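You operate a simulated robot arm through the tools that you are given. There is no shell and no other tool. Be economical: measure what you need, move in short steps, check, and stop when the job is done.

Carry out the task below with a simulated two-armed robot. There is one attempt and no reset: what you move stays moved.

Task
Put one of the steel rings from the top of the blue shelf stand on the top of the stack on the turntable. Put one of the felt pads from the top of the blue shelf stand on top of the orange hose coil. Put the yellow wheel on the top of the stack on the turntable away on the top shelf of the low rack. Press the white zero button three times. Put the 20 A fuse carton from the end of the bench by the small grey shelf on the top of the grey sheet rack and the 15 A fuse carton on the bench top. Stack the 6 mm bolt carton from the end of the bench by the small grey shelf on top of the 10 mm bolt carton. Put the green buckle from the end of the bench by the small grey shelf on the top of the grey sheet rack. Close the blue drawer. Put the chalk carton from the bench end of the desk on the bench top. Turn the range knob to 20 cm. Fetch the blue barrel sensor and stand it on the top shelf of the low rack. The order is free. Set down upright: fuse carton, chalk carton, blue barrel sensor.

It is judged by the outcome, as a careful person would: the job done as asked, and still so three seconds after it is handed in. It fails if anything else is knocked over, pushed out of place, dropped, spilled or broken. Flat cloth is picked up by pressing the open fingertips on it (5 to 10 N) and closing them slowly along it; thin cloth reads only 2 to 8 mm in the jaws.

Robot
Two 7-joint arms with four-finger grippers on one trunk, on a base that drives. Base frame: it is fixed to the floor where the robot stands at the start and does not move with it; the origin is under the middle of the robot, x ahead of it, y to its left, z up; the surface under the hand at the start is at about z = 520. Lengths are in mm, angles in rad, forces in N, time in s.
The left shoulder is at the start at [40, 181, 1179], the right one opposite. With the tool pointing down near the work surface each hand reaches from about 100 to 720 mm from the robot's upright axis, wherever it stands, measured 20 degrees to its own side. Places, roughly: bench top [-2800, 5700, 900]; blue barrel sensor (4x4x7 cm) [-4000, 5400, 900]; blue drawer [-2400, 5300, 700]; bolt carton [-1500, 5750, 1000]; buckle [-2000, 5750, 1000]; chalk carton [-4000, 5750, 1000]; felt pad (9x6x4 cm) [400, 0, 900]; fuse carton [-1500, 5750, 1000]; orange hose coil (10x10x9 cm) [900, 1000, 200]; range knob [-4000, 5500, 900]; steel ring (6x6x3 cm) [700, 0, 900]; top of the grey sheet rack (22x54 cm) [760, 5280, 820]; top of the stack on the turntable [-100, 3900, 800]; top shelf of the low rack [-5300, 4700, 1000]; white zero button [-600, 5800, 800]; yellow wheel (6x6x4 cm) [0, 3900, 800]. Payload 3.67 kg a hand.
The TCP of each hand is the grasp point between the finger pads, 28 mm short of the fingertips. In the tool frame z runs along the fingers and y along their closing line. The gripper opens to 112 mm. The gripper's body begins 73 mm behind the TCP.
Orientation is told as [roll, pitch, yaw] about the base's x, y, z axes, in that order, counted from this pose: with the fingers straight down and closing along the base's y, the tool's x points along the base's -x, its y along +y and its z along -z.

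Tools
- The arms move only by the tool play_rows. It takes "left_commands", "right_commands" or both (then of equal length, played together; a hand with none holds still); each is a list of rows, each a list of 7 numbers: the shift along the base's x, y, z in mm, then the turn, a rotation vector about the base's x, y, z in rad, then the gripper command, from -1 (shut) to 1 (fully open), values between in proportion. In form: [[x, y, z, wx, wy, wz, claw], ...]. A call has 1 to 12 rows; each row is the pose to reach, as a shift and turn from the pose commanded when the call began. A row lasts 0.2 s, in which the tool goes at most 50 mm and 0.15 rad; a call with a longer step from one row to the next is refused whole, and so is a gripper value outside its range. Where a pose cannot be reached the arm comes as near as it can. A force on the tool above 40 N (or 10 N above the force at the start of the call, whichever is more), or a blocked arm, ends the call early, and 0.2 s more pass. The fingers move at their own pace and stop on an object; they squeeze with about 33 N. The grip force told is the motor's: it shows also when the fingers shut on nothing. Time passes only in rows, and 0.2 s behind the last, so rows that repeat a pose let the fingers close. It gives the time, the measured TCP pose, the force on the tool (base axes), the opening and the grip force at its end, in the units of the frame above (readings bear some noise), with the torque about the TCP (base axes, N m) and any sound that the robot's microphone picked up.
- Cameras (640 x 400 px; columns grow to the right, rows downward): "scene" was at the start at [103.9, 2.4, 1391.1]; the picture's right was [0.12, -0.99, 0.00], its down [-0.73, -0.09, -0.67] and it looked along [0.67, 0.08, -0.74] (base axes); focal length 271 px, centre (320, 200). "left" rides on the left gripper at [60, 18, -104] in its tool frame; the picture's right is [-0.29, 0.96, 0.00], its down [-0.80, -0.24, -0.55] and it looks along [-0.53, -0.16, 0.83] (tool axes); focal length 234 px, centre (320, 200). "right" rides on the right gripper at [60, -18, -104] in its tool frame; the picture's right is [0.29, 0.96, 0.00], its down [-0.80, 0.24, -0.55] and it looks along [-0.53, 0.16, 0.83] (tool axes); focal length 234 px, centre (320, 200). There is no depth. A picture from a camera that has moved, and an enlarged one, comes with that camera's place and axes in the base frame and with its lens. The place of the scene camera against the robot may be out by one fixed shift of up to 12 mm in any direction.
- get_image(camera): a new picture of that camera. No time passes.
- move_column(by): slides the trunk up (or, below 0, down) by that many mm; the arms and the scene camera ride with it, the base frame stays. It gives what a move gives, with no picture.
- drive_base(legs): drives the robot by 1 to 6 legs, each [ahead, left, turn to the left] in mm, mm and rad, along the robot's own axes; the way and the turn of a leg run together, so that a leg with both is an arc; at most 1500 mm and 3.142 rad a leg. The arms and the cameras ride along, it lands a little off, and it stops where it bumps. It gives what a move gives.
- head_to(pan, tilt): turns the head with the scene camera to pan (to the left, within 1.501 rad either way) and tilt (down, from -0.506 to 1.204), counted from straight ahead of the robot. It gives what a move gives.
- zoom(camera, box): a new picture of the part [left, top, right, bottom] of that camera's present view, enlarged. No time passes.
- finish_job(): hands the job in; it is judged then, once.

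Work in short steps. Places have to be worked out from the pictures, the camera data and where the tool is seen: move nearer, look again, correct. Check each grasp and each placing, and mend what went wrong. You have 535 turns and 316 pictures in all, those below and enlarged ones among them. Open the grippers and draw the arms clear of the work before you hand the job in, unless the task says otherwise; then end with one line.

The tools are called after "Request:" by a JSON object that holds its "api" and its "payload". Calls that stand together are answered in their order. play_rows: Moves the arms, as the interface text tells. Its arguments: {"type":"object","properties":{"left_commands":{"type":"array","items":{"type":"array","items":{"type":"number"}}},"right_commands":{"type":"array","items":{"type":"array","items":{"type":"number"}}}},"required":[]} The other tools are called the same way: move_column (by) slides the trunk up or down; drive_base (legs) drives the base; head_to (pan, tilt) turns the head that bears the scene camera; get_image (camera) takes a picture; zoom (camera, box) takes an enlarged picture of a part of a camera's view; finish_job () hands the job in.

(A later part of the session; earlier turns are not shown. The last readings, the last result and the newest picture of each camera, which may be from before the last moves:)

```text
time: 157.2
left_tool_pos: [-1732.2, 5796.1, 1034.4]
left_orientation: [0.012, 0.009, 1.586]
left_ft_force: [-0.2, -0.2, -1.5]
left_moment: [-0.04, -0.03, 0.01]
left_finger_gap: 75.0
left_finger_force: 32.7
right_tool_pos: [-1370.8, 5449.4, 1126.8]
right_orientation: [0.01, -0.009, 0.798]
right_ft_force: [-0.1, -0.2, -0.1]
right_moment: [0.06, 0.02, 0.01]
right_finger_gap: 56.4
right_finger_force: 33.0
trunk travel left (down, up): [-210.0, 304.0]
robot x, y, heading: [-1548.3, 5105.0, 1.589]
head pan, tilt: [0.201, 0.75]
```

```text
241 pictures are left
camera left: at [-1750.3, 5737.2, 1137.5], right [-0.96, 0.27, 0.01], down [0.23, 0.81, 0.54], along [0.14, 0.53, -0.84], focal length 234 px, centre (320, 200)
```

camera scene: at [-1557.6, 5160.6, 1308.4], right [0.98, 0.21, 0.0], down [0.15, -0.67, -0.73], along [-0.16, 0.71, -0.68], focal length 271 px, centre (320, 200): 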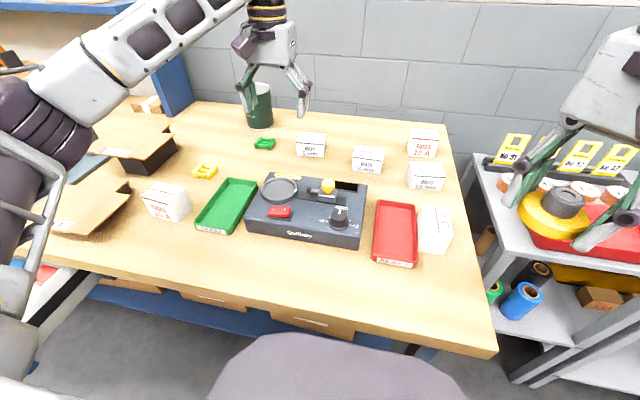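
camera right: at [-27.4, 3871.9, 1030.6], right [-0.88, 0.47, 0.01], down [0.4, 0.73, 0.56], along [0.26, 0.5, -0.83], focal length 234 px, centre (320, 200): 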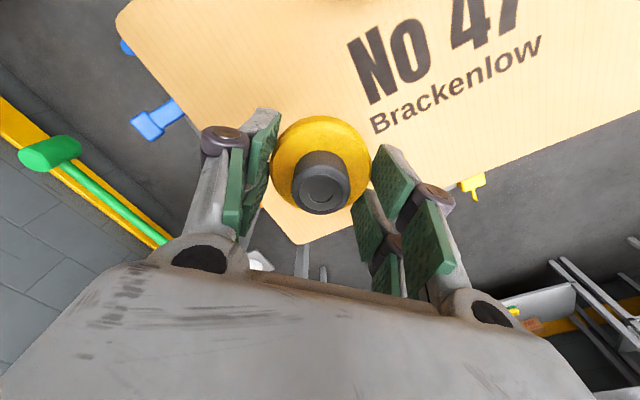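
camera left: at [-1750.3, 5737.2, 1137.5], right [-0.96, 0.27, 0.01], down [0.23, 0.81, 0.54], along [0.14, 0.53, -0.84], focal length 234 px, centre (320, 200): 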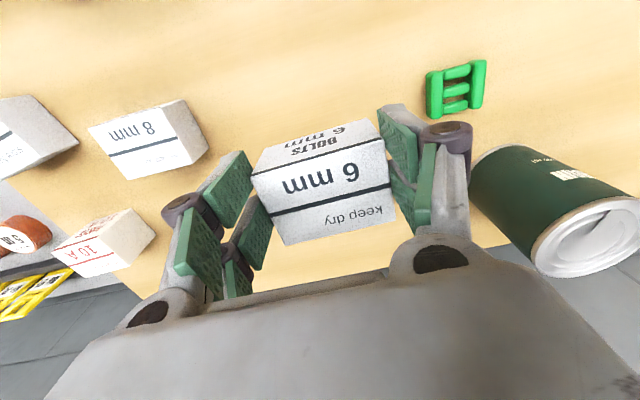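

Held (75 mm wide). I raise it, back off slightly and slide right toward the 10 mm carton.

Request:
{"api": "play_rows", "payload": {"left_commands": [[0, 0, 30, 0, 0, 0, -1], [0, 0, 60, 0, 0, 0, -1]]}}

Request:
{"api": "drive_base", "payload": {"legs": [[-50, 0, 0], [0, -300, 0]]}}

Request:
{"api": "get_image", "payload": {"camera": "left"}}

Request:
{"api": "get_image", "payload": {"camera": "scene"}}

```text
time: 157.8
left_tool_pos: [-1732.3, 5794.6, 1093.0]
left_orientation: [0.011, 0.009, 1.587]
left_ft_force: [0.3, -0.4, -1.7]
left_moment: [-0.06, -0.01, 0.0]
left_finger_gap: 74.7
left_finger_force: 32.5
right_tool_pos: [-1371.6, 5451.2, 1126.2]
right_orientation: [0.01, -0.009, 0.797]
right_ft_force: [0.1, -0.3, -1.4]
right_moment: [0.01, -0.01, -0.01]
right_finger_gap: 56.5
right_finger_force: 33.2
trunk travel left (down, up): [-210.0, 304.0]
robot x, y, heading: [-1545.8, 5104.6, 1.591]
head pan, tilt: [0.201, 0.75]
```

```text
time: 160.4
left_tool_pos: [-1435.5, 5748.5, 1092.3]
left_orientation: [0.013, 0.007, 1.587]
left_ft_force: [0.7, 0.2, -1.7]
left_moment: [-0.03, 0.0, 0.01]
left_finger_gap: 74.7
left_finger_force: 33.0
right_tool_pos: [-1073.5, 5404.9, 1127.2]
right_orientation: [0.011, -0.01, 0.798]
right_ft_force: [0.4, 0.3, -1.3]
right_moment: [0.02, 0.02, -0.01]
right_finger_gap: 56.5
right_finger_force: 32.9
trunk travel left (down, up): [-210.0, 304.0]
robot x, y, heading: [-1247.6, 5065.1, 1.586]
head pan, tilt: [0.201, 0.75]
```

```text
240 pictures are left
camera left: at [-1453.4, 5690.5, 1195.9], right [-0.96, 0.27, 0.01], down [0.23, 0.81, 0.54], along [0.14, 0.53, -0.84], focal length 234 px, centre (320, 200)
```

left: 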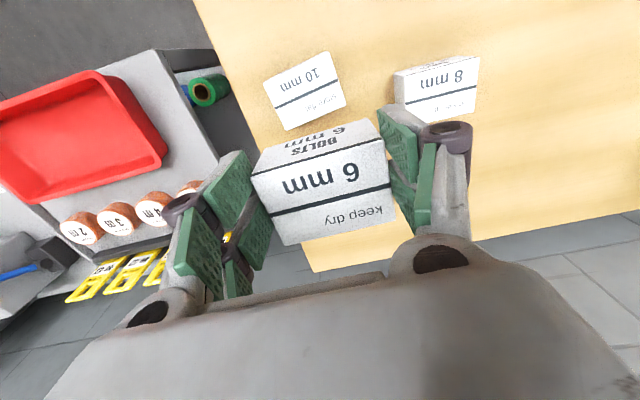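

```text
239 pictures are left
camera scene: at [-1260.8, 5155.4, 1308.5], right [0.98, 0.22, 0.0], down [0.15, -0.67, -0.73], along [-0.16, 0.71, -0.68], focal length 271 px, centre (320, 200)
```

scene: 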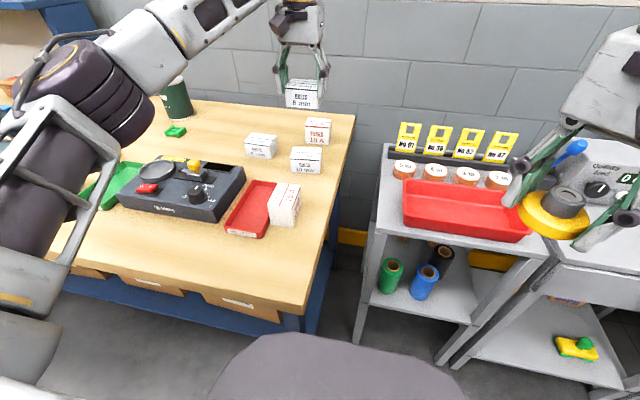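

The 10 mm carton is at about [-1431,5725], top ≈930. I move over and lower to z≈1005, then check alignment.

Request:
{"api": "play_rows", "payload": {"left_commands": [[2, -12, -10, 0, 0, 0, -1], [4, -24, -30, 0, 0, 0, -1], [4, -24, -60, 0, 0, 0, -1], [4, -24, -85, 0, 0, 0, -1]]}}

Request:
{"api": "get_image", "payload": {"camera": "left"}}

Request:
{"api": "zoom", "payload": {"camera": "scene", "box": [220, 60, 400, 240]}}

```text
time: 161.4
left_tool_pos: [-1432.5, 5725.7, 1006.7]
left_orientation: [0.011, 0.01, 1.588]
left_ft_force: [0.0, 0.6, -2.0]
left_moment: [-0.01, -0.02, 0.0]
left_finger_gap: 74.8
left_finger_force: 32.9
right_tool_pos: [-1073.7, 5404.8, 1127.1]
right_orientation: [0.009, -0.009, 0.798]
right_ft_force: [-0.2, 0.0, -1.7]
right_moment: [0.02, -0.03, 0.01]
right_finger_gap: 56.3
right_finger_force: 32.6
trunk travel left (down, up): [-210.0, 304.0]
robot x, y, heading: [-1251.1, 5058.8, 1.594]
head pan, tilt: [0.201, 0.75]
```

```text
238 pictures are left
camera left: at [-1449.9, 5666.2, 1110.5], right [-0.96, 0.27, 0.01], down [0.23, 0.81, 0.54], along [0.14, 0.53, -0.84], focal length 234 px, centre (320, 200)
```

left: 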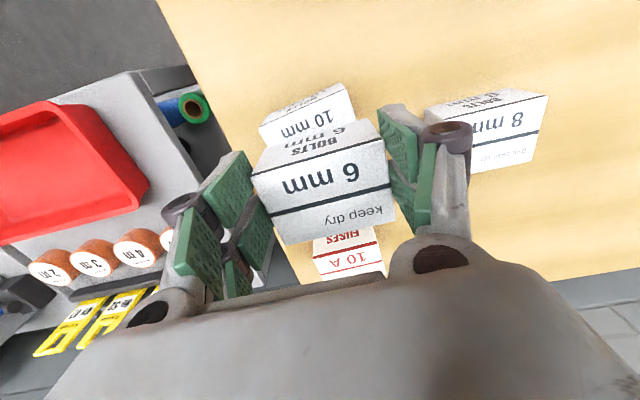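

```text
2.22 times, centred on (310, 150) of scene
camera zoom: at [-1261.8, 5155.6, 1308.4], right [0.98, 0.22, 0.0], down [0.15, -0.67, -0.73], along [-0.16, 0.71, -0.68], focal length 603 px, centre (342, 311)
```

zoom: 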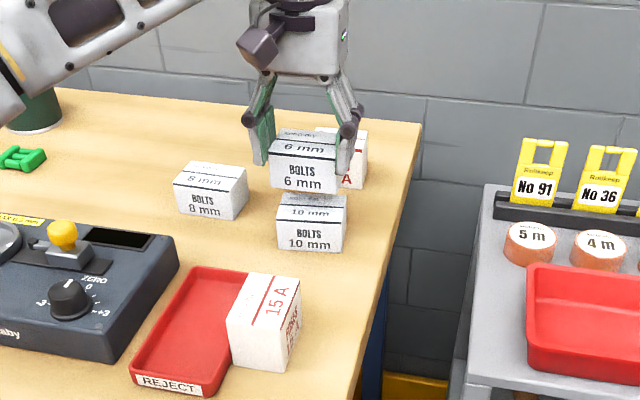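

Nearly aligned; I nudge +6 x, −6 y and lower to contact.

Request:
{"api": "play_rows", "payload": {"left_commands": [[5, -6, -6, 0, 0, 0, -1], [5, -6, -12, 0, 0, 0, -1], [5, -6, -16, 0, 0, 0, -1], [5, -6, -20, 0, 0, 0, -1], [5, -6, -24, 0, 0, 0, -1], [5, -6, -28, 0, 0, 0, -1], [5, -6, -32, 0, 0, 0, -1], [5, -6, -36, 0, 0, 0, -1]]}}

Request:
{"api": "zoom", "payload": {"camera": "scene", "box": [220, 60, 400, 240]}}

```text
time: 163.2
left_tool_pos: [-1426.5, 5716.7, 974.7]
left_orientation: [0.011, 0.001, 1.589]
left_ft_force: [-1.9, 2.2, 27.6]
left_moment: [0.29, 0.09, 0.06]
left_finger_gap: 75.3
left_finger_force: 33.1
right_tool_pos: [-1074.4, 5402.6, 1128.0]
right_orientation: [0.014, -0.01, 0.796]
right_ft_force: [0.3, 0.7, -0.4]
right_moment: [0.0, 0.04, -0.02]
right_finger_gap: 56.2
right_finger_force: 33.6
trunk travel left (down, up): [-210.0, 304.0]
robot x, y, heading: [-1249.9, 5063.0, 1.588]
head pan, tilt: [0.201, 0.75]
```

```text
2.22 times, centred on (310, 150) of scene
camera zoom: at [-1261.0, 5152.7, 1308.9], right [0.98, 0.22, 0.0], down [0.15, -0.66, -0.73], along [-0.16, 0.72, -0.68], focal length 603 px, centre (342, 311)
```

zoom: 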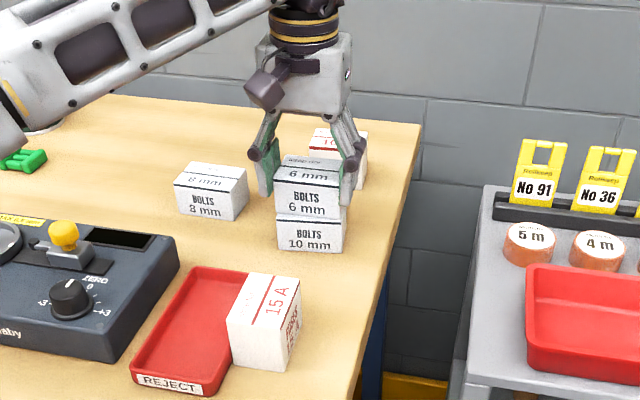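

Seated neatly. I release and rise.

Request:
{"api": "play_rows", "payload": {"left_commands": [[0, 0, 2, 0, 0, 0, -0.2], [0, 0, 3, 0, 0, 0, 0.2], [0, 0, 4, 0, 0, 0, 0.6], [0, 0, 4, 0, 0, 0, 0.7], [0, 0, 30, 0, 0, 0, 0.7], [0, 0, 70, 0, 0, 0, 0.7], [0, 0, 110, 0, 0, 0, 0.7]]}}

Request:
{"api": "get_image", "payload": {"camera": "scene"}}

```text
time: 164.8
left_tool_pos: [-1424.5, 5719.3, 1082.1]
left_orientation: [0.012, 0.009, 1.588]
left_ft_force: [0.1, 0.0, 0.5]
left_moment: [0.02, 0.05, -0.01]
left_finger_gap: 95.4
left_finger_force: 0.0
right_tool_pos: [-1073.6, 5403.8, 1126.8]
right_orientation: [0.012, -0.01, 0.797]
right_ft_force: [1.1, -0.7, -0.6]
right_moment: [0.02, 0.01, 0.0]
right_finger_gap: 56.4
right_finger_force: 32.9
trunk travel left (down, up): [-210.0, 304.0]
robot x, y, heading: [-1250.1, 5060.7, 1.592]
head pan, tilt: [0.201, 0.75]
```

```text
235 pictures are left
camera scene: at [-1260.6, 5154.8, 1308.5], right [0.98, 0.22, 0.0], down [0.15, -0.67, -0.73], along [-0.16, 0.71, -0.68], focal length 271 px, centre (320, 200)
```

scene: 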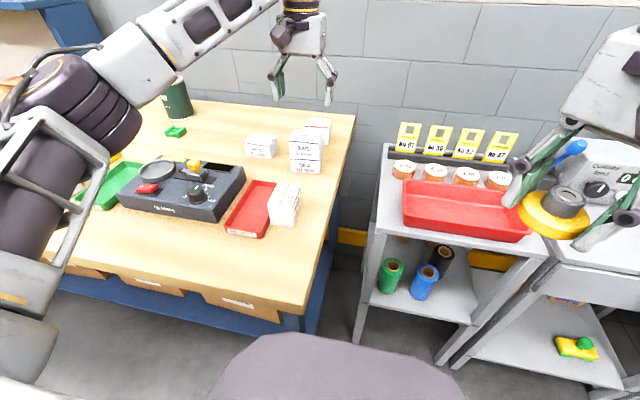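

6 mm is on 10 mm. Next the zero button: I pull the left hand back, close it for pressing, and drive right.

Request:
{"api": "play_rows", "payload": {"left_commands": [[0, -45, 10, 0, 0, 0, 0.3], [0, -90, 20, 0, 0, 0, 0], [0, -135, 30, 0, 0, 0, -0.5], [0, -180, 40, 0, 0, 0, -1], [0, -225, 50, 0, 0, 0, -1]]}}

Request:
{"api": "drive_base", "payload": {"legs": [[0, -780, 0]]}}

Request:
{"api": "head_to", "payload": {"pan": 0.1, "tilt": 0.65}}

Request:
{"api": "get_image", "payload": {"camera": "scene"}}

Request:
{"api": "get_image", "payload": {"camera": "left"}}

```text
time: 166.0
left_tool_pos: [-1426.4, 5491.9, 1133.0]
left_orientation: [0.012, 0.007, 1.587]
left_ft_force: [-0.4, -0.7, -0.1]
left_moment: [0.03, -0.01, -0.01]
left_finger_gap: 0.1
left_finger_force: 32.6
right_tool_pos: [-1074.8, 5402.8, 1128.1]
right_orientation: [0.011, -0.011, 0.798]
right_ft_force: [-0.6, -0.4, -1.0]
right_moment: [0.05, -0.01, -0.02]
right_finger_gap: 56.4
right_finger_force: 32.9
trunk travel left (down, up): [-210.0, 304.0]
robot x, y, heading: [-1243.8, 5063.3, 1.588]
head pan, tilt: [0.201, 0.75]
```

```text
time: 170.3
left_tool_pos: [-630.3, 5505.9, 1132.2]
left_orientation: [0.014, 0.008, 1.572]
left_ft_force: [0.1, 0.7, 0.3]
left_moment: [0.01, 0.01, -0.01]
left_finger_gap: 0.0
left_finger_force: 32.6
right_tool_pos: [-280.2, 5410.7, 1126.9]
right_orientation: [0.01, -0.008, 0.781]
right_ft_force: [-0.3, 0.3, -0.8]
right_moment: [-0.01, -0.01, -0.01]
right_finger_gap: 56.5
right_finger_force: 33.2
trunk travel left (down, up): [-210.0, 304.0]
robot x, y, heading: [-461.6, 5070.3, 1.571]
head pan, tilt: [0.201, 0.75]
```

```text
time: 171.0
left_tool_pos: [-631.9, 5505.6, 1132.2]
left_orientation: [0.013, 0.009, 1.572]
left_ft_force: [-1.1, -0.5, -0.4]
left_moment: [0.0, 0.01, 0.0]
left_finger_gap: 0.0
left_finger_force: 32.6
right_tool_pos: [-280.6, 5410.2, 1126.7]
right_orientation: [0.012, -0.01, 0.782]
right_ft_force: [0.2, -0.3, -0.8]
right_moment: [0.04, 0.0, 0.0]
right_finger_gap: 56.4
right_finger_force: 33.5
trunk travel left (down, up): [-210.0, 304.0]
robot x, y, heading: [-463.5, 5070.2, 1.576]
head pan, tilt: [0.099, 0.649]
```

```text
234 pictures are left
camera scene: at [-463.3, 5168.5, 1317.1], right [0.99, 0.1, 0.0], down [0.06, -0.6, -0.8], along [-0.08, 0.79, -0.61], focal length 271 px, centre (320, 200)
```

scene: 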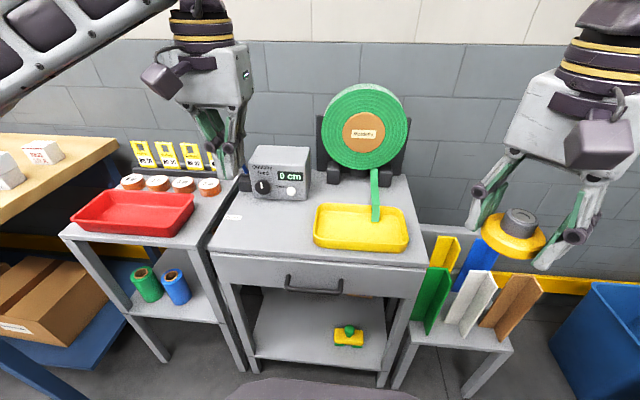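

```text
233 pictures are left
camera left: at [-649.7, 5447.4, 1236.1], right [-0.96, 0.29, 0.01], down [0.24, 0.8, 0.54], along [0.15, 0.52, -0.84], focal length 234 px, centre (320, 200)
```

left: 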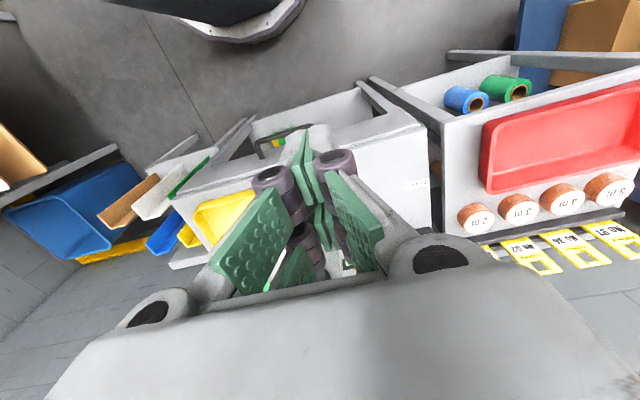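

The device has a front face with a display, a black knob and a white button. I zoom in.

Request:
{"api": "zoom", "payload": {"camera": "scene", "box": [235, 135, 325, 215]}}

```text
5.00 times, centred on (280, 175) of scene
camera zoom: at [-463.3, 5168.5, 1317.1], right [0.99, 0.1, 0.0], down [0.06, -0.6, -0.8], along [-0.08, 0.79, -0.61], focal length 1357 px, centre (520, 325)
```

zoom: 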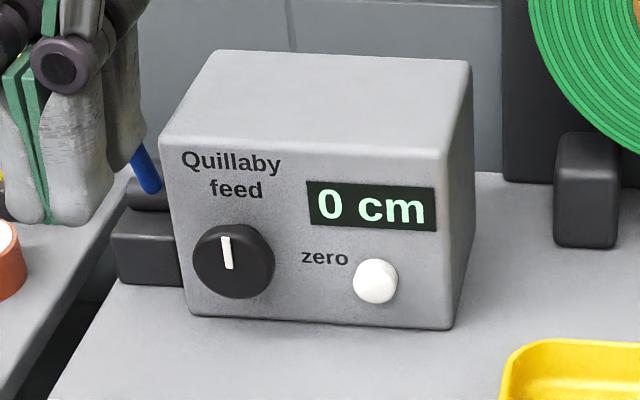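

The white button is on the box's front face, facing me. I tip the closed left hand forward by 1 rad and look with its camera.

Request:
{"api": "play_rows", "payload": {"left_commands": [[0, 0, -15, 0.14, 0, 0, -1], [0, 0, -30, 0.28, 0, 0, -1], [0, 0, -45, 0.42, 0, 0, -1], [0, 0, -60, 0.56, 0, 0, -1], [0, 0, -75, 0.7, 0, 0, -1], [0, 0, -90, 0.84, 0, 0, -1], [0, 0, -100, 0.98, 0, 0, -1]]}}

Request:
{"api": "get_image", "payload": {"camera": "left"}}

Request:
{"api": "get_image", "payload": {"camera": "scene"}}

```text
time: 172.6
left_tool_pos: [-612.8, 5556.5, 1051.0]
left_orientation: [0.009, -0.969, 1.575]
left_ft_force: [0.4, 0.5, -0.7]
left_moment: [0.02, 0.0, 0.02]
left_finger_gap: 0.0
left_finger_force: 33.1
left hand out of reach, approached as far as the arm can: row 6, 7
right_tool_pos: [-279.7, 5411.0, 1126.0]
right_orientation: [0.012, -0.009, 0.782]
right_ft_force: [-0.8, -0.2, -1.0]
right_moment: [-0.02, -0.01, 0.06]
right_finger_gap: 56.4
right_finger_force: 33.4
trunk travel left (down, up): [-210.0, 304.0]
robot x, y, heading: [-460.7, 5069.6, 1.571]
head pan, tilt: [0.099, 0.649]
```

```text
231 pictures are left
camera left: at [-630.1, 5437.6, 1059.2], right [-0.96, 0.15, 0.24], down [0.25, -0.01, 0.97], along [0.15, 0.99, -0.03], focal length 234 px, centre (320, 200)
```

left: 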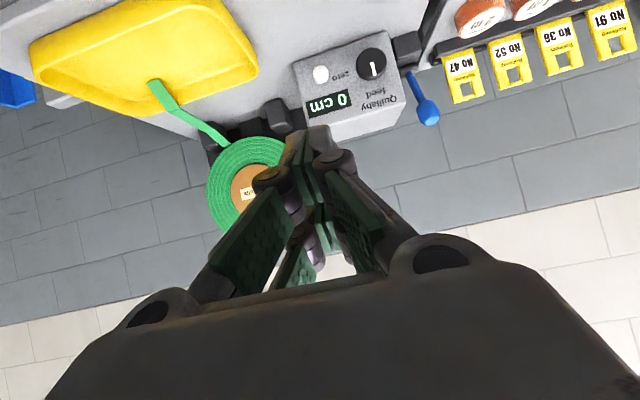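

```text
230 pictures are left
camera scene: at [-463.3, 5168.9, 1317.1], right [0.99, 0.1, 0.0], down [0.06, -0.6, -0.8], along [-0.08, 0.79, -0.6], focal length 271 px, centre (320, 200)
```

scene: 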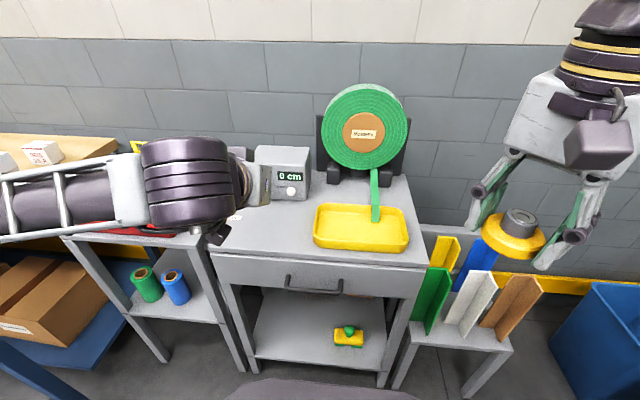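

Button triangulates to about [-625,5858,818]. To keep the forearm high over the neighbouring shelf, I raise the trunk 250 and compensate with the hand.

Request:
{"api": "move_column", "payload": {"by": 250}}

Request:
{"api": "play_rows", "payload": {"left_commands": [[0, 15, -45, 0, 0, 0, -1], [0, 30, -90, 0, 0, 0, -1], [0, 45, -135, 0, 0, 0, -1], [0, 60, -180, 0, 0, 0, -1], [0, 75, -225, 0, 0, 0, -1], [0, 90, -250, 0, 0, 0, -1]]}}

Request:
{"api": "get_image", "payload": {"camera": "scene"}}

```text
time: 175.2
left_tool_pos: [-611.3, 5556.2, 1301.4]
left_orientation: [0.01, -0.971, 1.574]
left_ft_force: [-0.1, -0.5, -0.2]
left_moment: [-0.02, 0.01, -0.03]
left_finger_gap: 0.0
left_finger_force: 33.2
right_tool_pos: [-280.8, 5410.0, 1376.4]
right_orientation: [0.013, -0.008, 0.781]
right_ft_force: [0.4, -0.5, -1.0]
right_moment: [-0.02, -0.01, -0.02]
right_finger_gap: 56.4
right_finger_force: 32.4
trunk travel left (down, up): [-460.0, 54.0]
robot x, y, heading: [-461.9, 5068.5, 1.579]
head pan, tilt: [0.099, 0.649]
```

```text
time: 176.6
left_tool_pos: [-607.2, 5647.4, 1049.4]
left_orientation: [-0.002, -0.967, 1.586]
left_ft_force: [-4.6, 1.2, -0.6]
left_moment: [0.05, -0.17, -0.3]
left_finger_gap: 0.2
left_finger_force: 32.9
right_tool_pos: [-278.6, 5411.3, 1376.2]
right_orientation: [0.013, -0.007, 0.783]
right_ft_force: [0.8, 0.4, -1.9]
right_moment: [-0.03, 0.06, 0.01]
right_finger_gap: 56.3
right_finger_force: 33.2
trunk travel left (down, up): [-460.0, 54.0]
robot x, y, heading: [-455.8, 5070.2, 1.578]
head pan, tilt: [0.099, 0.649]
```

```text
229 pictures are left
camera scene: at [-460.4, 5170.0, 1566.9], right [0.99, 0.1, 0.0], down [0.06, -0.6, -0.8], along [-0.08, 0.79, -0.61], focal length 271 px, centre (320, 200)
```

scene: 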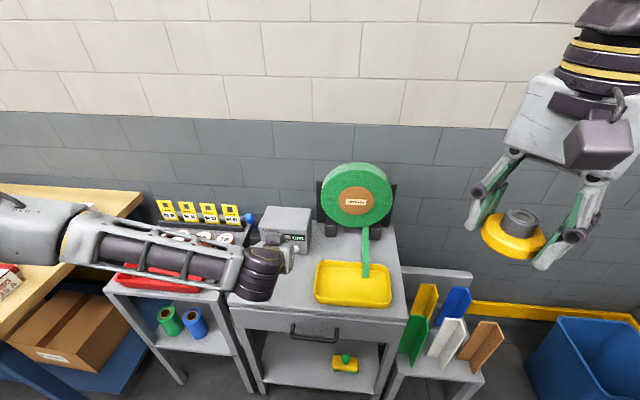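

The forearm stays well above the shelf items. I move to the pre-press pose in front of the button.

Request:
{"api": "play_rows", "payload": {"left_commands": [[-3, 20, -36, 0, 0, 0, -1], [-6, 40, -72, 0, 0, 0, -1], [-9, 60, -108, 0, 0, 0, -1], [-12, 80, -144, 0, 0, 0, -1], [-15, 95, -180, 0, 0, 0, -1], [-18, 105, -212, 0, 0, 0, -1]]}}

Request:
{"api": "get_image", "payload": {"camera": "left"}}

Request:
{"api": "get_image", "payload": {"camera": "scene"}}

```text
time: 178.0
left_tool_pos: [-603.4, 5771.3, 855.0]
left_orientation: [0.04, -0.938, 1.576]
left_ft_force: [-0.4, 1.2, -0.5]
left_moment: [-0.13, -0.06, -0.01]
left_finger_gap: 0.0
left_finger_force: 33.0
left hand out of reach, approached as far as the arm can: row 2, 3, 4, 5, 6
right_tool_pos: [-281.1, 5410.1, 1376.8]
right_orientation: [0.012, -0.01, 0.781]
right_ft_force: [0.3, -0.2, -1.5]
right_moment: [0.03, -0.04, 0.03]
right_finger_gap: 56.5
right_finger_force: 33.4
trunk travel left (down, up): [-460.0, 54.0]
robot x, y, heading: [-459.6, 5069.6, 1.574]
head pan, tilt: [0.099, 0.649]
```

```text
228 pictures are left
camera left: at [-618.3, 5650.7, 868.1], right [-0.96, 0.13, 0.26], down [0.26, 0.03, 0.96], along [0.12, 0.99, -0.07], focal length 234 px, centre (320, 200)
```

left: 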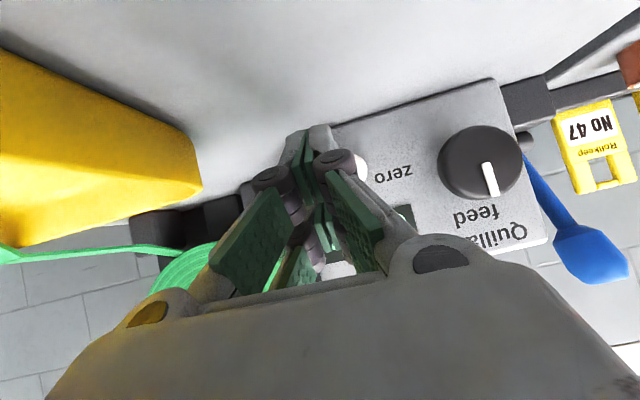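

```text
227 pictures are left
camera scene: at [-464.2, 5168.5, 1566.8], right [0.99, 0.1, 0.0], down [0.06, -0.6, -0.8], along [-0.08, 0.79, -0.6], focal length 271 px, centre (320, 200)
```

scene: 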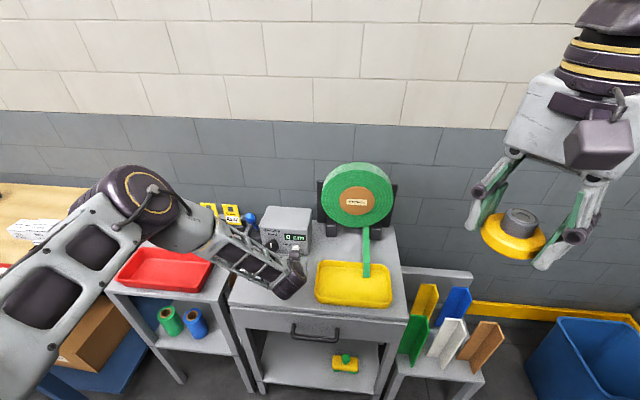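

The button is at about [-628,5858,829]. I shift −25 x, −12 z and check before pushing.

Request:
{"api": "play_rows", "payload": {"left_commands": [[-12, 0, -6, 0, 0, 0, -1], [-25, 0, -12, 0, 0, 0, -1], [-25, 10, -12, 0, 0, 0, -1]]}}

Request:
{"api": "get_image", "payload": {"camera": "left"}}

Request:
{"api": "zoom", "payload": {"camera": "scene", "box": [200, 190, 340, 310]}}

```text
time: 178.8
left_tool_pos: [-603.2, 5770.1, 854.8]
left_orientation: [0.044, -0.938, 1.574]
left_ft_force: [-0.7, 0.2, -0.9]
left_moment: [0.01, 0.02, -0.05]
left_finger_gap: 0.0
left_finger_force: 33.2
left hand out of reach, approached as far as the arm can: row 1, 2, 3
right_tool_pos: [-280.7, 5410.3, 1375.5]
right_orientation: [0.013, -0.008, 0.783]
right_ft_force: [-0.3, -0.1, -0.3]
right_moment: [0.0, 0.01, -0.02]
right_finger_gap: 56.4
right_finger_force: 32.9
trunk travel left (down, up): [-460.0, 54.0]
robot x, y, heading: [-459.6, 5065.0, 1.573]
head pan, tilt: [0.099, 0.649]
```

```text
226 pictures are left
camera left: at [-617.7, 5650.4, 868.4], right [-0.96, 0.13, 0.26], down [0.26, 0.03, 0.96], along [0.12, 0.99, -0.07], focal length 234 px, centre (320, 200)
```

left: 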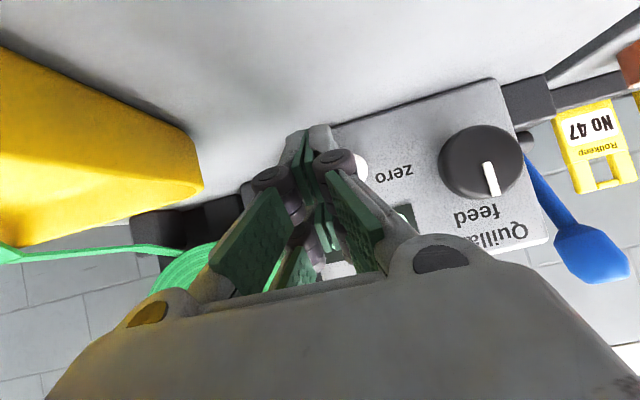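

```text
3.33 times, centred on (270, 250) of scene
camera zoom: at [-463.1, 5168.8, 1567.0], right [0.99, 0.1, 0.0], down [0.06, -0.6, -0.8], along [-0.08, 0.79, -0.6], focal length 904 px, centre (487, 33)
```

zoom: 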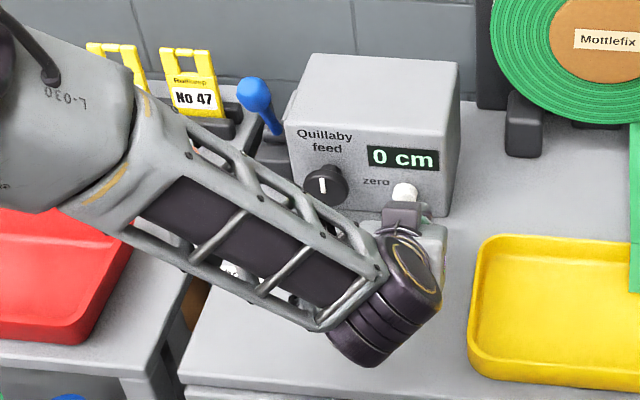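

The arm is stuck at a wrist limit in this pose. A vertical closed hand can press the button with its finger side instead; I back off and untilt the hand.

Request:
{"api": "drive_base", "payload": {"legs": [[-150, 0, 0]]}}

Request:
{"api": "play_rows", "payload": {"left_commands": [[0, -10, 30, -0.13, 0, 0, -1], [0, -20, 60, -0.26, 0, 0, -1], [0, -30, 90, -0.39, 0, 0, -1], [0, -40, 120, -0.52, 0, 0, -1], [0, -50, 140, -0.65, 0, 0, -1], [0, -60, 160, -0.78, 0, 0, -1], [0, -60, 180, -0.92, 0, 0, -1], [0, -60, 200, -0.94, 0, 0, -1]]}}

```text
time: 180.2
left_tool_pos: [-603.1, 5621.1, 853.4]
left_orientation: [0.04, -0.936, 1.575]
left_ft_force: [-0.5, 0.5, -0.7]
left_moment: [-0.02, 0.03, 0.0]
left_finger_gap: 0.1
left_finger_force: 32.6
right_tool_pos: [-279.9, 5262.7, 1376.4]
right_orientation: [0.008, -0.007, 0.781]
right_ft_force: [0.1, 0.0, -2.0]
right_moment: [-0.02, 0.0, 0.02]
right_finger_gap: 56.3
right_finger_force: 32.9
trunk travel left (down, up): [-460.0, 54.0]
robot x, y, heading: [-461.7, 4914.2, 1.571]
head pan, tilt: [0.099, 0.649]
```

```text
time: 182.0
left_tool_pos: [-603.1, 5558.7, 1056.2]
left_orientation: [0.045, 0.005, 1.572]
left_ft_force: [0.0, -0.2, 0.2]
left_moment: [0.02, 0.0, 0.04]
left_finger_gap: 0.0
left_finger_force: 33.2
right_tool_pos: [-280.6, 5258.1, 1376.1]
right_orientation: [0.011, -0.008, 0.783]
right_ft_force: [-0.4, -0.3, -0.7]
right_moment: [0.0, 0.0, 0.06]
right_finger_gap: 56.8
right_finger_force: 33.0
trunk travel left (down, up): [-460.0, 54.0]
robot x, y, heading: [-456.7, 4917.3, 1.572]
head pan, tilt: [0.099, 0.649]
```

Now I lower the trunk, tilt the hand slightly forward (0.3 rad) so the tips lead, and approach the button at x≈-628.

Request:
{"api": "move_column", "payload": {"by": -180}}

Request:
{"api": "drive_base", "payload": {"legs": [[200, 0, 0]]}}

Request:
{"api": "play_rows", "payload": {"left_commands": [[-8, 0, -4, 0.1, 0, 0, -1], [-16, 0, -8, 0.2, 0, 0, -1], [-25, 0, -14, 0.3, 0, 0, -1]]}}

Request:
{"api": "get_image", "payload": {"camera": "left"}}

Request:
{"api": "get_image", "payload": {"camera": "scene"}}

```text
time: 184.0
left_tool_pos: [-601.8, 5557.7, 875.9]
left_orientation: [0.046, 0.003, 1.574]
left_ft_force: [0.7, 0.2, 0.1]
left_moment: [-0.02, 0.03, -0.02]
left_finger_gap: 0.0
left_finger_force: 33.0
right_tool_pos: [-279.7, 5257.8, 1195.9]
right_orientation: [0.01, -0.007, 0.782]
right_ft_force: [0.3, -0.4, -1.6]
right_moment: [0.01, -0.01, 0.01]
right_finger_gap: 56.6
right_finger_force: 33.1
trunk travel left (down, up): [-280.0, 234.0]
robot x, y, heading: [-456.6, 4914.7, 1.573]
head pan, tilt: [0.099, 0.649]
```

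```text
time: 185.6
left_tool_pos: [-602.6, 5761.5, 875.4]
left_orientation: [0.045, 0.003, 1.572]
left_ft_force: [0.2, 0.2, -0.4]
left_moment: [-0.01, 0.05, 0.01]
left_finger_gap: 0.0
left_finger_force: 33.2
right_tool_pos: [-280.2, 5462.3, 1195.8]
right_orientation: [0.012, -0.008, 0.779]
right_ft_force: [-0.2, 0.1, -0.8]
right_moment: [-0.06, -0.02, 0.0]
right_finger_gap: 56.4
right_finger_force: 32.7
trunk travel left (down, up): [-280.0, 234.0]
robot x, y, heading: [-457.7, 5119.9, 1.574]
head pan, tilt: [0.099, 0.649]
```

```text
time: 186.4
left_tool_pos: [-626.5, 5761.1, 864.1]
left_orientation: [0.044, -0.302, 1.574]
left_ft_force: [0.1, -0.5, -1.3]
left_moment: [0.04, -0.02, -0.01]
left_finger_gap: 0.0
left_finger_force: 33.3
right_tool_pos: [-280.0, 5461.5, 1195.6]
right_orientation: [0.01, -0.008, 0.781]
right_ft_force: [-0.8, -0.7, -1.3]
right_moment: [0.02, 0.02, 0.05]
right_finger_gap: 56.3
right_finger_force: 33.0
trunk travel left (down, up): [-280.0, 234.0]
robot x, y, heading: [-461.5, 5120.9, 1.568]
head pan, tilt: [0.099, 0.649]
```

```text
224 pictures are left
camera left: at [-641.7, 5673.4, 944.2], right [-0.96, 0.26, 0.13], down [0.26, 0.6, 0.75], along [0.12, 0.76, -0.64], focal length 234 px, centre (320, 200)
```

left: 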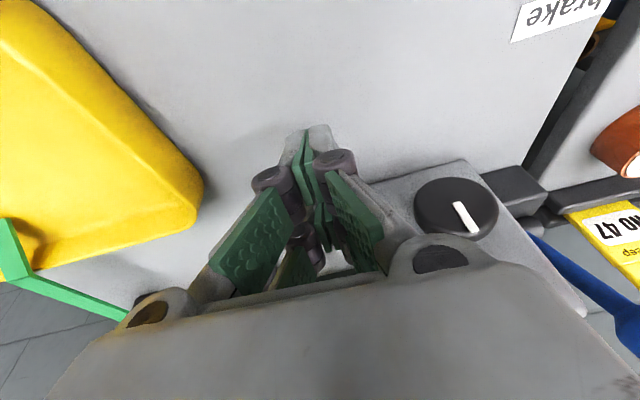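

```text
223 pictures are left
camera scene: at [-463.9, 5219.9, 1386.5], right [0.99, 0.1, 0.0], down [0.06, -0.6, -0.8], along [-0.08, 0.79, -0.6], focal length 271 px, centre (320, 200)
```

scene: 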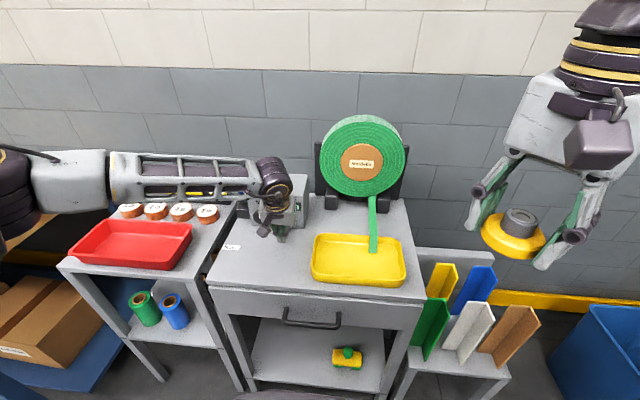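

Aligned with the button at x≈-627. I advance slowly toward it, watching force and sound.

Request:
{"api": "play_rows", "payload": {"left_commands": [[-1, 20, -5, 0, 0, 0, -1], [-1, 40, -9, 0, 0, 0, -1], [-1, 50, -9, 0, 0, 0, -1], [-1, 56, -9, 0, 0, 0, -1], [-1, 62, -9, 0, 0, 0, -1], [-1, 66, -9, 0, 0, 0, -1]]}}

Request:
{"api": "get_image", "payload": {"camera": "left"}}

Request:
{"api": "zoom", "payload": {"camera": "scene", "box": [230, 150, 330, 250]}}

```text
time: 187.3
left_tool_pos: [-627.2, 5802.2, 846.7]
left_orientation: [0.048, -0.275, 1.571]
left_ft_force: [-0.7, -30.4, 9.1]
left_moment: [-0.3, -0.01, 0.02]
left_finger_gap: 6.1
left_finger_force: 36.0
right_tool_pos: [-281.2, 5459.6, 1196.5]
right_orientation: [0.01, -0.01, 0.783]
right_ft_force: [-0.8, 1.1, -1.9]
right_moment: [-0.06, -0.05, 0.01]
right_finger_gap: 56.4
right_finger_force: 33.2
trunk travel left (down, up): [-280.0, 234.0]
robot x, y, heading: [-456.8, 5118.2, 1.575]
head pan, tilt: [0.099, 0.649]
heard: click
stopped in row 4 (left hand): the force on the tool passed its limit at 114 N (the readings are from after the stop); the commanded pose is now the measured one
```

```text
222 pictures are left
camera left: at [-642.0, 5716.9, 931.2], right [-0.96, 0.27, 0.12], down [0.27, 0.62, 0.74], along [0.12, 0.74, -0.66], focal length 234 px, centre (320, 200)
```

left: 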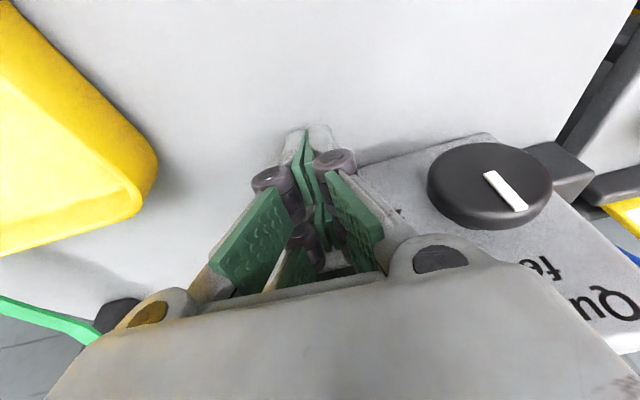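

```text
4.00 times, centred on (280, 200) of scene
camera zoom: at [-463.4, 5217.9, 1386.5], right [0.99, 0.1, 0.0], down [0.06, -0.6, -0.8], along [-0.08, 0.79, -0.6], focal length 1085 px, centre (480, 200)
```

zoom: 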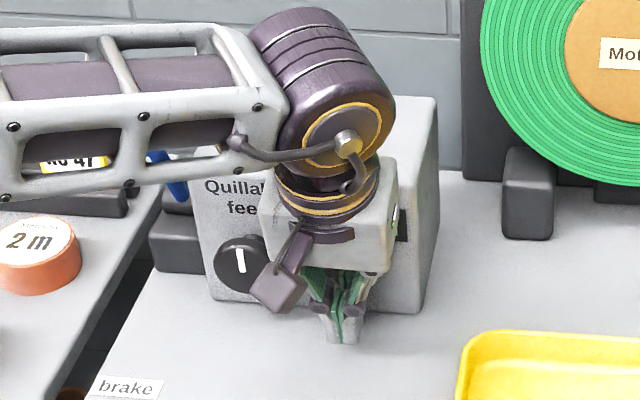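

I heard a click — one press, though too hard. I retreat 20 mm and press again more slowly.

Request:
{"api": "play_rows", "payload": {"left_commands": [[0, -10, 0, 0, 0, 0, -1], [0, -22, 0, 0, 0, 0, -1]]}}

Request:
{"api": "play_rows", "payload": {"left_commands": [[0, 6, 0, 0, 0, 0, -1], [0, 10, 0, 0, 0, 0, -1], [0, 12, 0, 0, 0, 0, -1], [0, 14, 0, 0, 0, 0, -1], [0, 16, 0, 0, 0, 0, -1]]}}

```text
time: 187.9
left_tool_pos: [-626.4, 5784.3, 850.1]
left_orientation: [0.047, -0.287, 1.572]
left_ft_force: [-0.2, -0.2, -0.2]
left_moment: [0.01, 0.01, -0.01]
left_finger_gap: 0.0
left_finger_force: 36.0
right_tool_pos: [-280.2, 5460.3, 1196.9]
right_orientation: [0.012, -0.009, 0.781]
right_ft_force: [0.3, 0.0, -1.7]
right_moment: [0.02, -0.02, -0.01]
right_finger_gap: 56.3
right_finger_force: 33.0
trunk travel left (down, up): [-280.0, 234.0]
robot x, y, heading: [-461.5, 5118.8, 1.574]
head pan, tilt: [0.099, 0.649]
```

```text
time: 189.2
left_tool_pos: [-628.9, 5798.6, 848.7]
left_orientation: [0.047, -0.281, 1.571]
left_ft_force: [-1.4, -7.5, -2.0]
left_moment: [-0.14, 0.04, 0.06]
left_finger_gap: 5.9
left_finger_force: 36.0
right_tool_pos: [-281.6, 5459.4, 1196.2]
right_orientation: [0.011, -0.009, 0.782]
right_ft_force: [-0.4, 0.4, -1.6]
right_moment: [-0.01, 0.01, 0.0]
right_finger_gap: 56.2
right_finger_force: 32.9
trunk travel left (down, up): [-280.0, 234.0]
robot x, y, heading: [-457.5, 5116.4, 1.573]
head pan, tilt: [0.099, 0.649]
heard: click
```

Second click, at only 7.5 N. I retreat and press a third time.

Request:
{"api": "play_rows", "payload": {"left_commands": [[0, -8, 0, 0, 0, 0, -1], [0, -18, 0, 0, 0, 0, -1], [0, -18, 0, 0, 0, 0, -1]]}}

Request:
{"api": "play_rows", "payload": {"left_commands": [[0, 6, 0, 0, 0, 0, -1], [0, 10, 0, 0, 0, 0, -1], [0, 13, 0, 0, 0, 0, -1], [0, 15, 0, 0, 0, 0, -1], [0, 17, 0, 0, 0, 0, -1]]}}

```text
time: 189.9
left_tool_pos: [-626.4, 5783.0, 848.4]
left_orientation: [0.046, -0.283, 1.57]
left_ft_force: [-0.2, -0.3, 0.7]
left_moment: [0.0, 0.03, 0.0]
left_finger_gap: 0.0
left_finger_force: 36.3
right_tool_pos: [-281.7, 5460.1, 1196.3]
right_orientation: [0.01, -0.01, 0.783]
right_ft_force: [-0.5, 0.5, -0.7]
right_moment: [-0.04, 0.04, 0.0]
right_finger_gap: 56.5
right_finger_force: 33.1
trunk travel left (down, up): [-280.0, 234.0]
robot x, y, heading: [-462.0, 5118.8, 1.567]
head pan, tilt: [0.099, 0.649]
```

```text
time: 191.2
left_tool_pos: [-627.1, 5797.7, 848.3]
left_orientation: [0.046, -0.281, 1.572]
left_ft_force: [1.0, -4.8, -0.9]
left_moment: [-0.12, -0.04, -0.06]
left_finger_gap: 5.9
left_finger_force: 35.5
right_tool_pos: [-280.4, 5460.3, 1196.2]
right_orientation: [0.01, -0.009, 0.782]
right_ft_force: [0.0, 0.5, -0.6]
right_moment: [0.01, 0.0, 0.02]
right_finger_gap: 56.3
right_finger_force: 32.7
trunk travel left (down, up): [-280.0, 234.0]
robot x, y, heading: [-462.1, 5119.8, 1.578]
head pan, tilt: [0.099, 0.649]
heard: click
```

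Three clicks in all. I retreat, straighten the hand and lift.

Request:
{"api": "play_rows", "payload": {"left_commands": [[0, -20, 0, 0, 0, 0, -1], [0, -50, 10, -0.14, 0, 0, -0.5], [0, -80, 40, -0.28, 0, 0, 0], [0, -110, 75, -0.28, 0, 0, 0.5], [0, -140, 110, -0.28, 0, 0, 0.7], [0, -165, 150, -0.28, 0, 0, 0.7], [0, -190, 190, -0.28, 0, 0, 0.7], [0, -190, 230, -0.28, 0, 0, 0.7], [0, -190, 265, -0.28, 0, 0, 0.7]]}}

Request:
{"api": "zoom", "payload": {"camera": "scene", "box": [200, 100, 440, 270]}}

```text
time: 193.2
left_tool_pos: [-628.6, 5609.0, 1115.7]
left_orientation: [0.046, -0.003, 1.57]
left_ft_force: [0.0, -0.5, -0.1]
left_moment: [0.02, 0.01, 0.03]
left_finger_gap: 95.4
left_finger_force: 0.2
right_tool_pos: [-280.7, 5459.3, 1196.2]
right_orientation: [0.011, -0.009, 0.783]
right_ft_force: [-0.4, 0.8, -1.3]
right_moment: [0.03, -0.02, -0.02]
right_finger_gap: 56.4
right_finger_force: 32.5
trunk travel left (down, up): [-280.0, 234.0]
robot x, y, heading: [-459.1, 5122.7, 1.573]
head pan, tilt: [0.099, 0.649]
```

```text
2.35 times, centred on (320, 185) of scene
camera zoom: at [-463.3, 5218.3, 1386.5], right [0.99, 0.1, 0.0], down [0.06, -0.6, -0.8], along [-0.08, 0.79, -0.6], focal length 638 px, centre (320, 235)
```

zoom: 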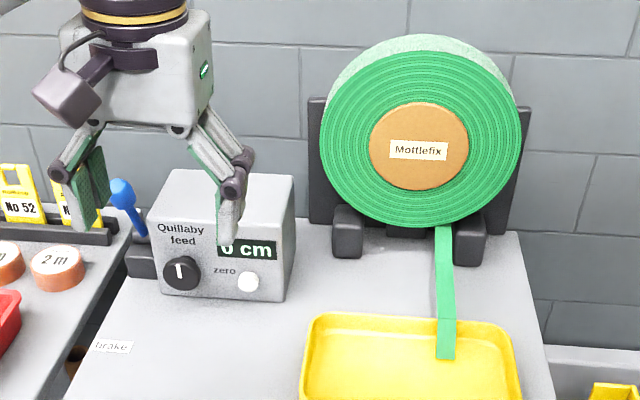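

The device looks undisturbed. Next the green buckle at about [-1871,5803]; I drive left along the bench.

Request:
{"api": "drive_base", "payload": {"legs": [[-80, 0, 0], [0, 1240, 0], [70, 0, 0]]}}

Request:
{"api": "get_image", "payload": {"camera": "left"}}

```text
time: 200.9
left_tool_pos: [-1881.2, 5595.3, 1113.8]
left_orientation: [0.048, -0.003, 1.571]
left_ft_force: [-0.3, 0.4, 0.1]
left_moment: [-0.06, 0.03, -0.02]
left_finger_gap: 95.3
left_finger_force: 0.1
right_tool_pos: [-1531.8, 5445.5, 1196.4]
right_orientation: [0.009, -0.01, 0.783]
right_ft_force: [-0.1, -0.2, -1.9]
right_moment: [-0.03, 0.0, 0.02]
right_finger_gap: 56.4
right_finger_force: 32.8
trunk travel left (down, up): [-280.0, 234.0]
robot x, y, heading: [-1710.5, 5104.0, 1.573]
head pan, tilt: [0.099, 0.649]
```

```text
219 pictures are left
camera left: at [-1895.6, 5535.4, 1217.8], right [-0.96, 0.29, 0.05], down [0.26, 0.8, 0.54], along [0.12, 0.53, -0.84], focal length 234 px, centre (320, 200)
```

left: 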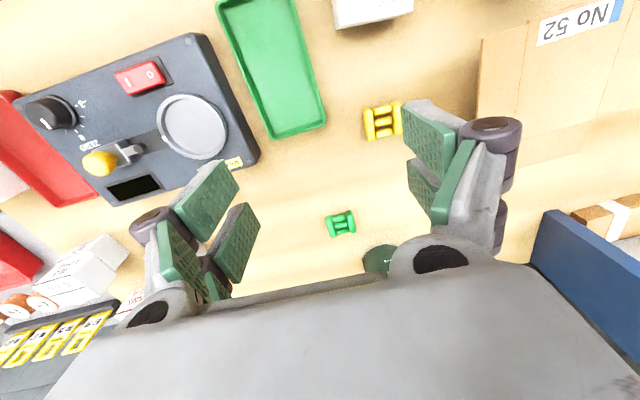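

Buckle confirmed at [-1871,5801]. I level the hand, move over and lower to z≈985.

Request:
{"api": "play_rows", "payload": {"left_commands": [[2, 40, -10, 0, -0.024, 0, 0.7], [4, 80, -25, 0, -0.048, 0, 0.7], [6, 120, -45, 0, -0.048, 0, 0.7], [8, 155, -70, 0, -0.048, 0, 0.7], [10, 185, -95, 0, -0.048, 0, 0.7], [10, 206, -130, 0, -0.048, 0, 0.7]]}}

Request:
{"api": "get_image", "payload": {"camera": "left"}}

```text
time: 202.3
left_tool_pos: [-1869.6, 5801.3, 982.5]
left_orientation: [0.0, -0.003, 1.573]
left_ft_force: [-0.4, -0.2, 0.1]
left_moment: [0.01, -0.01, 0.0]
left_finger_gap: 94.8
left_finger_force: 0.0
right_tool_pos: [-1532.5, 5445.8, 1196.0]
right_orientation: [0.011, -0.01, 0.783]
right_ft_force: [0.3, 1.4, -1.5]
right_moment: [0.0, -0.01, 0.04]
right_finger_gap: 56.4
right_finger_force: 32.6
trunk travel left (down, up): [-280.0, 234.0]
robot x, y, heading: [-1708.3, 5102.2, 1.574]
head pan, tilt: [0.099, 0.649]
```

```text
218 pictures are left
camera left: at [-1890.2, 5742.2, 1085.3], right [-0.96, 0.29, 0.0], down [0.24, 0.8, 0.56], along [0.16, 0.53, -0.83], focal length 234 px, centre (320, 200)
```

left: 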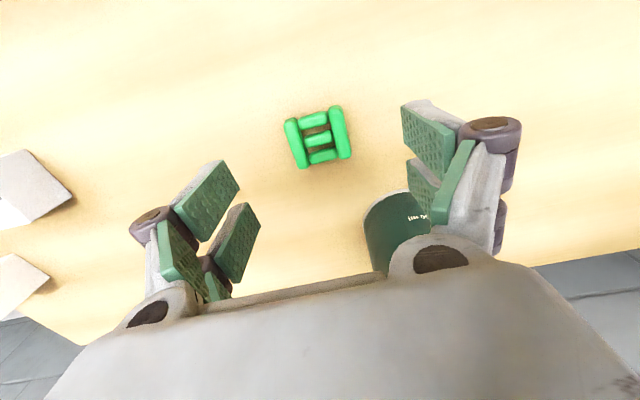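

The buckle is centred and aligned, ~52 mm across. I narrow the jaws, descend to z≈928 and close.

Request:
{"api": "play_rows", "payload": {"left_commands": [[0, 2, -15, 0, 0, 0, 0.35], [0, 2, -30, 0, 0, 0, 0.35], [0, 2, -42, 0, 0, 0, 0.35], [0, 2, -48, 0, 0, 0, 0.35], [0, 2, -52, 0, 0, 0, 0.35], [0, 2, -55, 0, 0, 0, 0.35]]}}

Request:
{"api": "get_image", "payload": {"camera": "left"}}

```text
time: 203.8
left_tool_pos: [-1871.1, 5801.2, 928.4]
left_orientation: [-0.001, -0.002, 1.573]
left_ft_force: [0.4, 0.2, -0.3]
left_moment: [-0.02, 0.03, 0.01]
left_finger_gap: 75.7
left_finger_force: 0.1
right_tool_pos: [-1532.6, 5445.9, 1196.1]
right_orientation: [0.011, -0.009, 0.785]
right_ft_force: [-0.2, -0.1, -0.2]
right_moment: [-0.06, -0.02, 0.01]
right_finger_gap: 56.2
right_finger_force: 33.1
trunk travel left (down, up): [-280.0, 234.0]
robot x, y, heading: [-1710.3, 5105.5, 1.573]
head pan, tilt: [0.099, 0.649]
```

```text
217 pictures are left
camera left: at [-1890.5, 5742.1, 1032.1], right [-0.96, 0.29, 0.0], down [0.24, 0.8, 0.56], along [0.16, 0.53, -0.83], focal length 234 px, centre (320, 200)
```

left: 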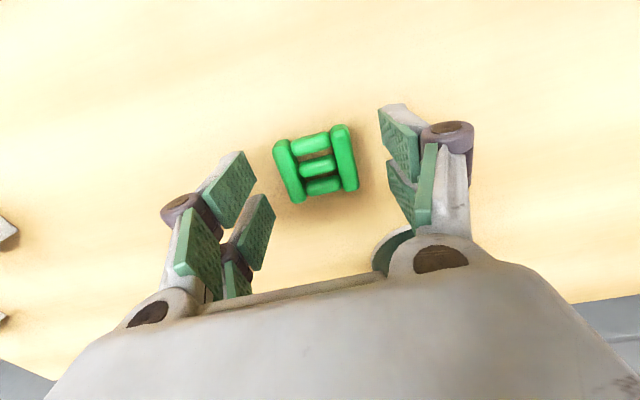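

Request:
{"api": "play_rows", "payload": {"left_commands": [[0, 2, -3, 0, 0, 0, 0.35], [0, 2, -6, 0, 0, 0, 0.35], [0, 2, -9, 0, 0, 0, 0.35], [0, 2, -12, 0, 0, 0, 0.35], [0, 2, -15, 0, 0, 0, 0.35], [0, 2, -18, 0, 0, 0, 0.35]]}}

```text
time: 205.2
left_tool_pos: [-1870.4, 5804.5, 911.6]
left_orientation: [-0.001, -0.001, 1.573]
left_ft_force: [1.0, 0.4, -0.9]
left_moment: [-0.01, 0.0, 0.01]
left_finger_gap: 75.7
left_finger_force: 0.0
right_tool_pos: [-1530.8, 5445.5, 1196.2]
right_orientation: [0.011, -0.009, 0.784]
right_ft_force: [-0.1, -0.5, -1.6]
right_moment: [0.01, 0.0, 0.01]
right_finger_gap: 56.4
right_finger_force: 32.7
trunk travel left (down, up): [-280.0, 234.0]
robot x, y, heading: [-1715.5, 5104.7, 1.576]
head pan, tilt: [0.099, 0.649]
```

No contact yet; I continue down.

Request:
{"api": "play_rows", "payload": {"left_commands": [[0, 0, -3, 0, 0, 0, 0.35], [0, 0, -6, 0, 0, 0, 0.35], [0, 0, -9, 0, 0, 0, 0.35], [0, 0, -12, 0, 0, 0, 0.35], [0, 0, -15, 0, 0, 0, 0.35], [0, 0, -18, 0, 0, 0, 0.35]]}}

Request:
{"api": "get_image", "payload": {"camera": "left"}}

```text
time: 206.6
left_tool_pos: [-1877.6, 5804.7, 904.8]
left_orientation: [0.0, -0.021, 1.581]
left_ft_force: [-21.9, -6.2, 38.4]
left_moment: [-1.11, 1.14, -0.58]
left_finger_gap: 59.6
left_finger_force: 21.9
right_tool_pos: [-1533.5, 5441.3, 1198.8]
right_orientation: [0.013, -0.012, 0.784]
right_ft_force: [0.7, 0.4, -0.8]
right_moment: [0.01, 0.02, -0.02]
right_finger_gap: 56.7
right_finger_force: 32.7
trunk travel left (down, up): [-280.0, 234.0]
robot x, y, heading: [-1711.5, 5104.4, 1.581]
head pan, tilt: [0.099, 0.649]
stopped in row 6 (left hand): the force on the tool passed its limit at 43 N (the readings are from after the stop); the commanded pose is now the measured one
```

```text
216 pictures are left
camera left: at [-1896.9, 5743.5, 1007.5], right [-0.96, 0.28, 0.01], down [0.23, 0.79, 0.57], along [0.15, 0.55, -0.82], focal length 234 px, centre (320, 200)
```

left: 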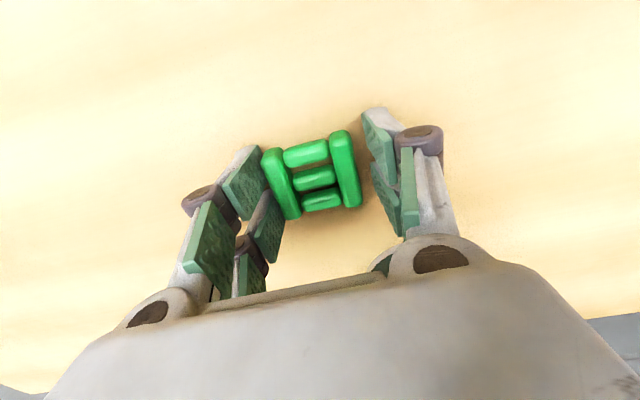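

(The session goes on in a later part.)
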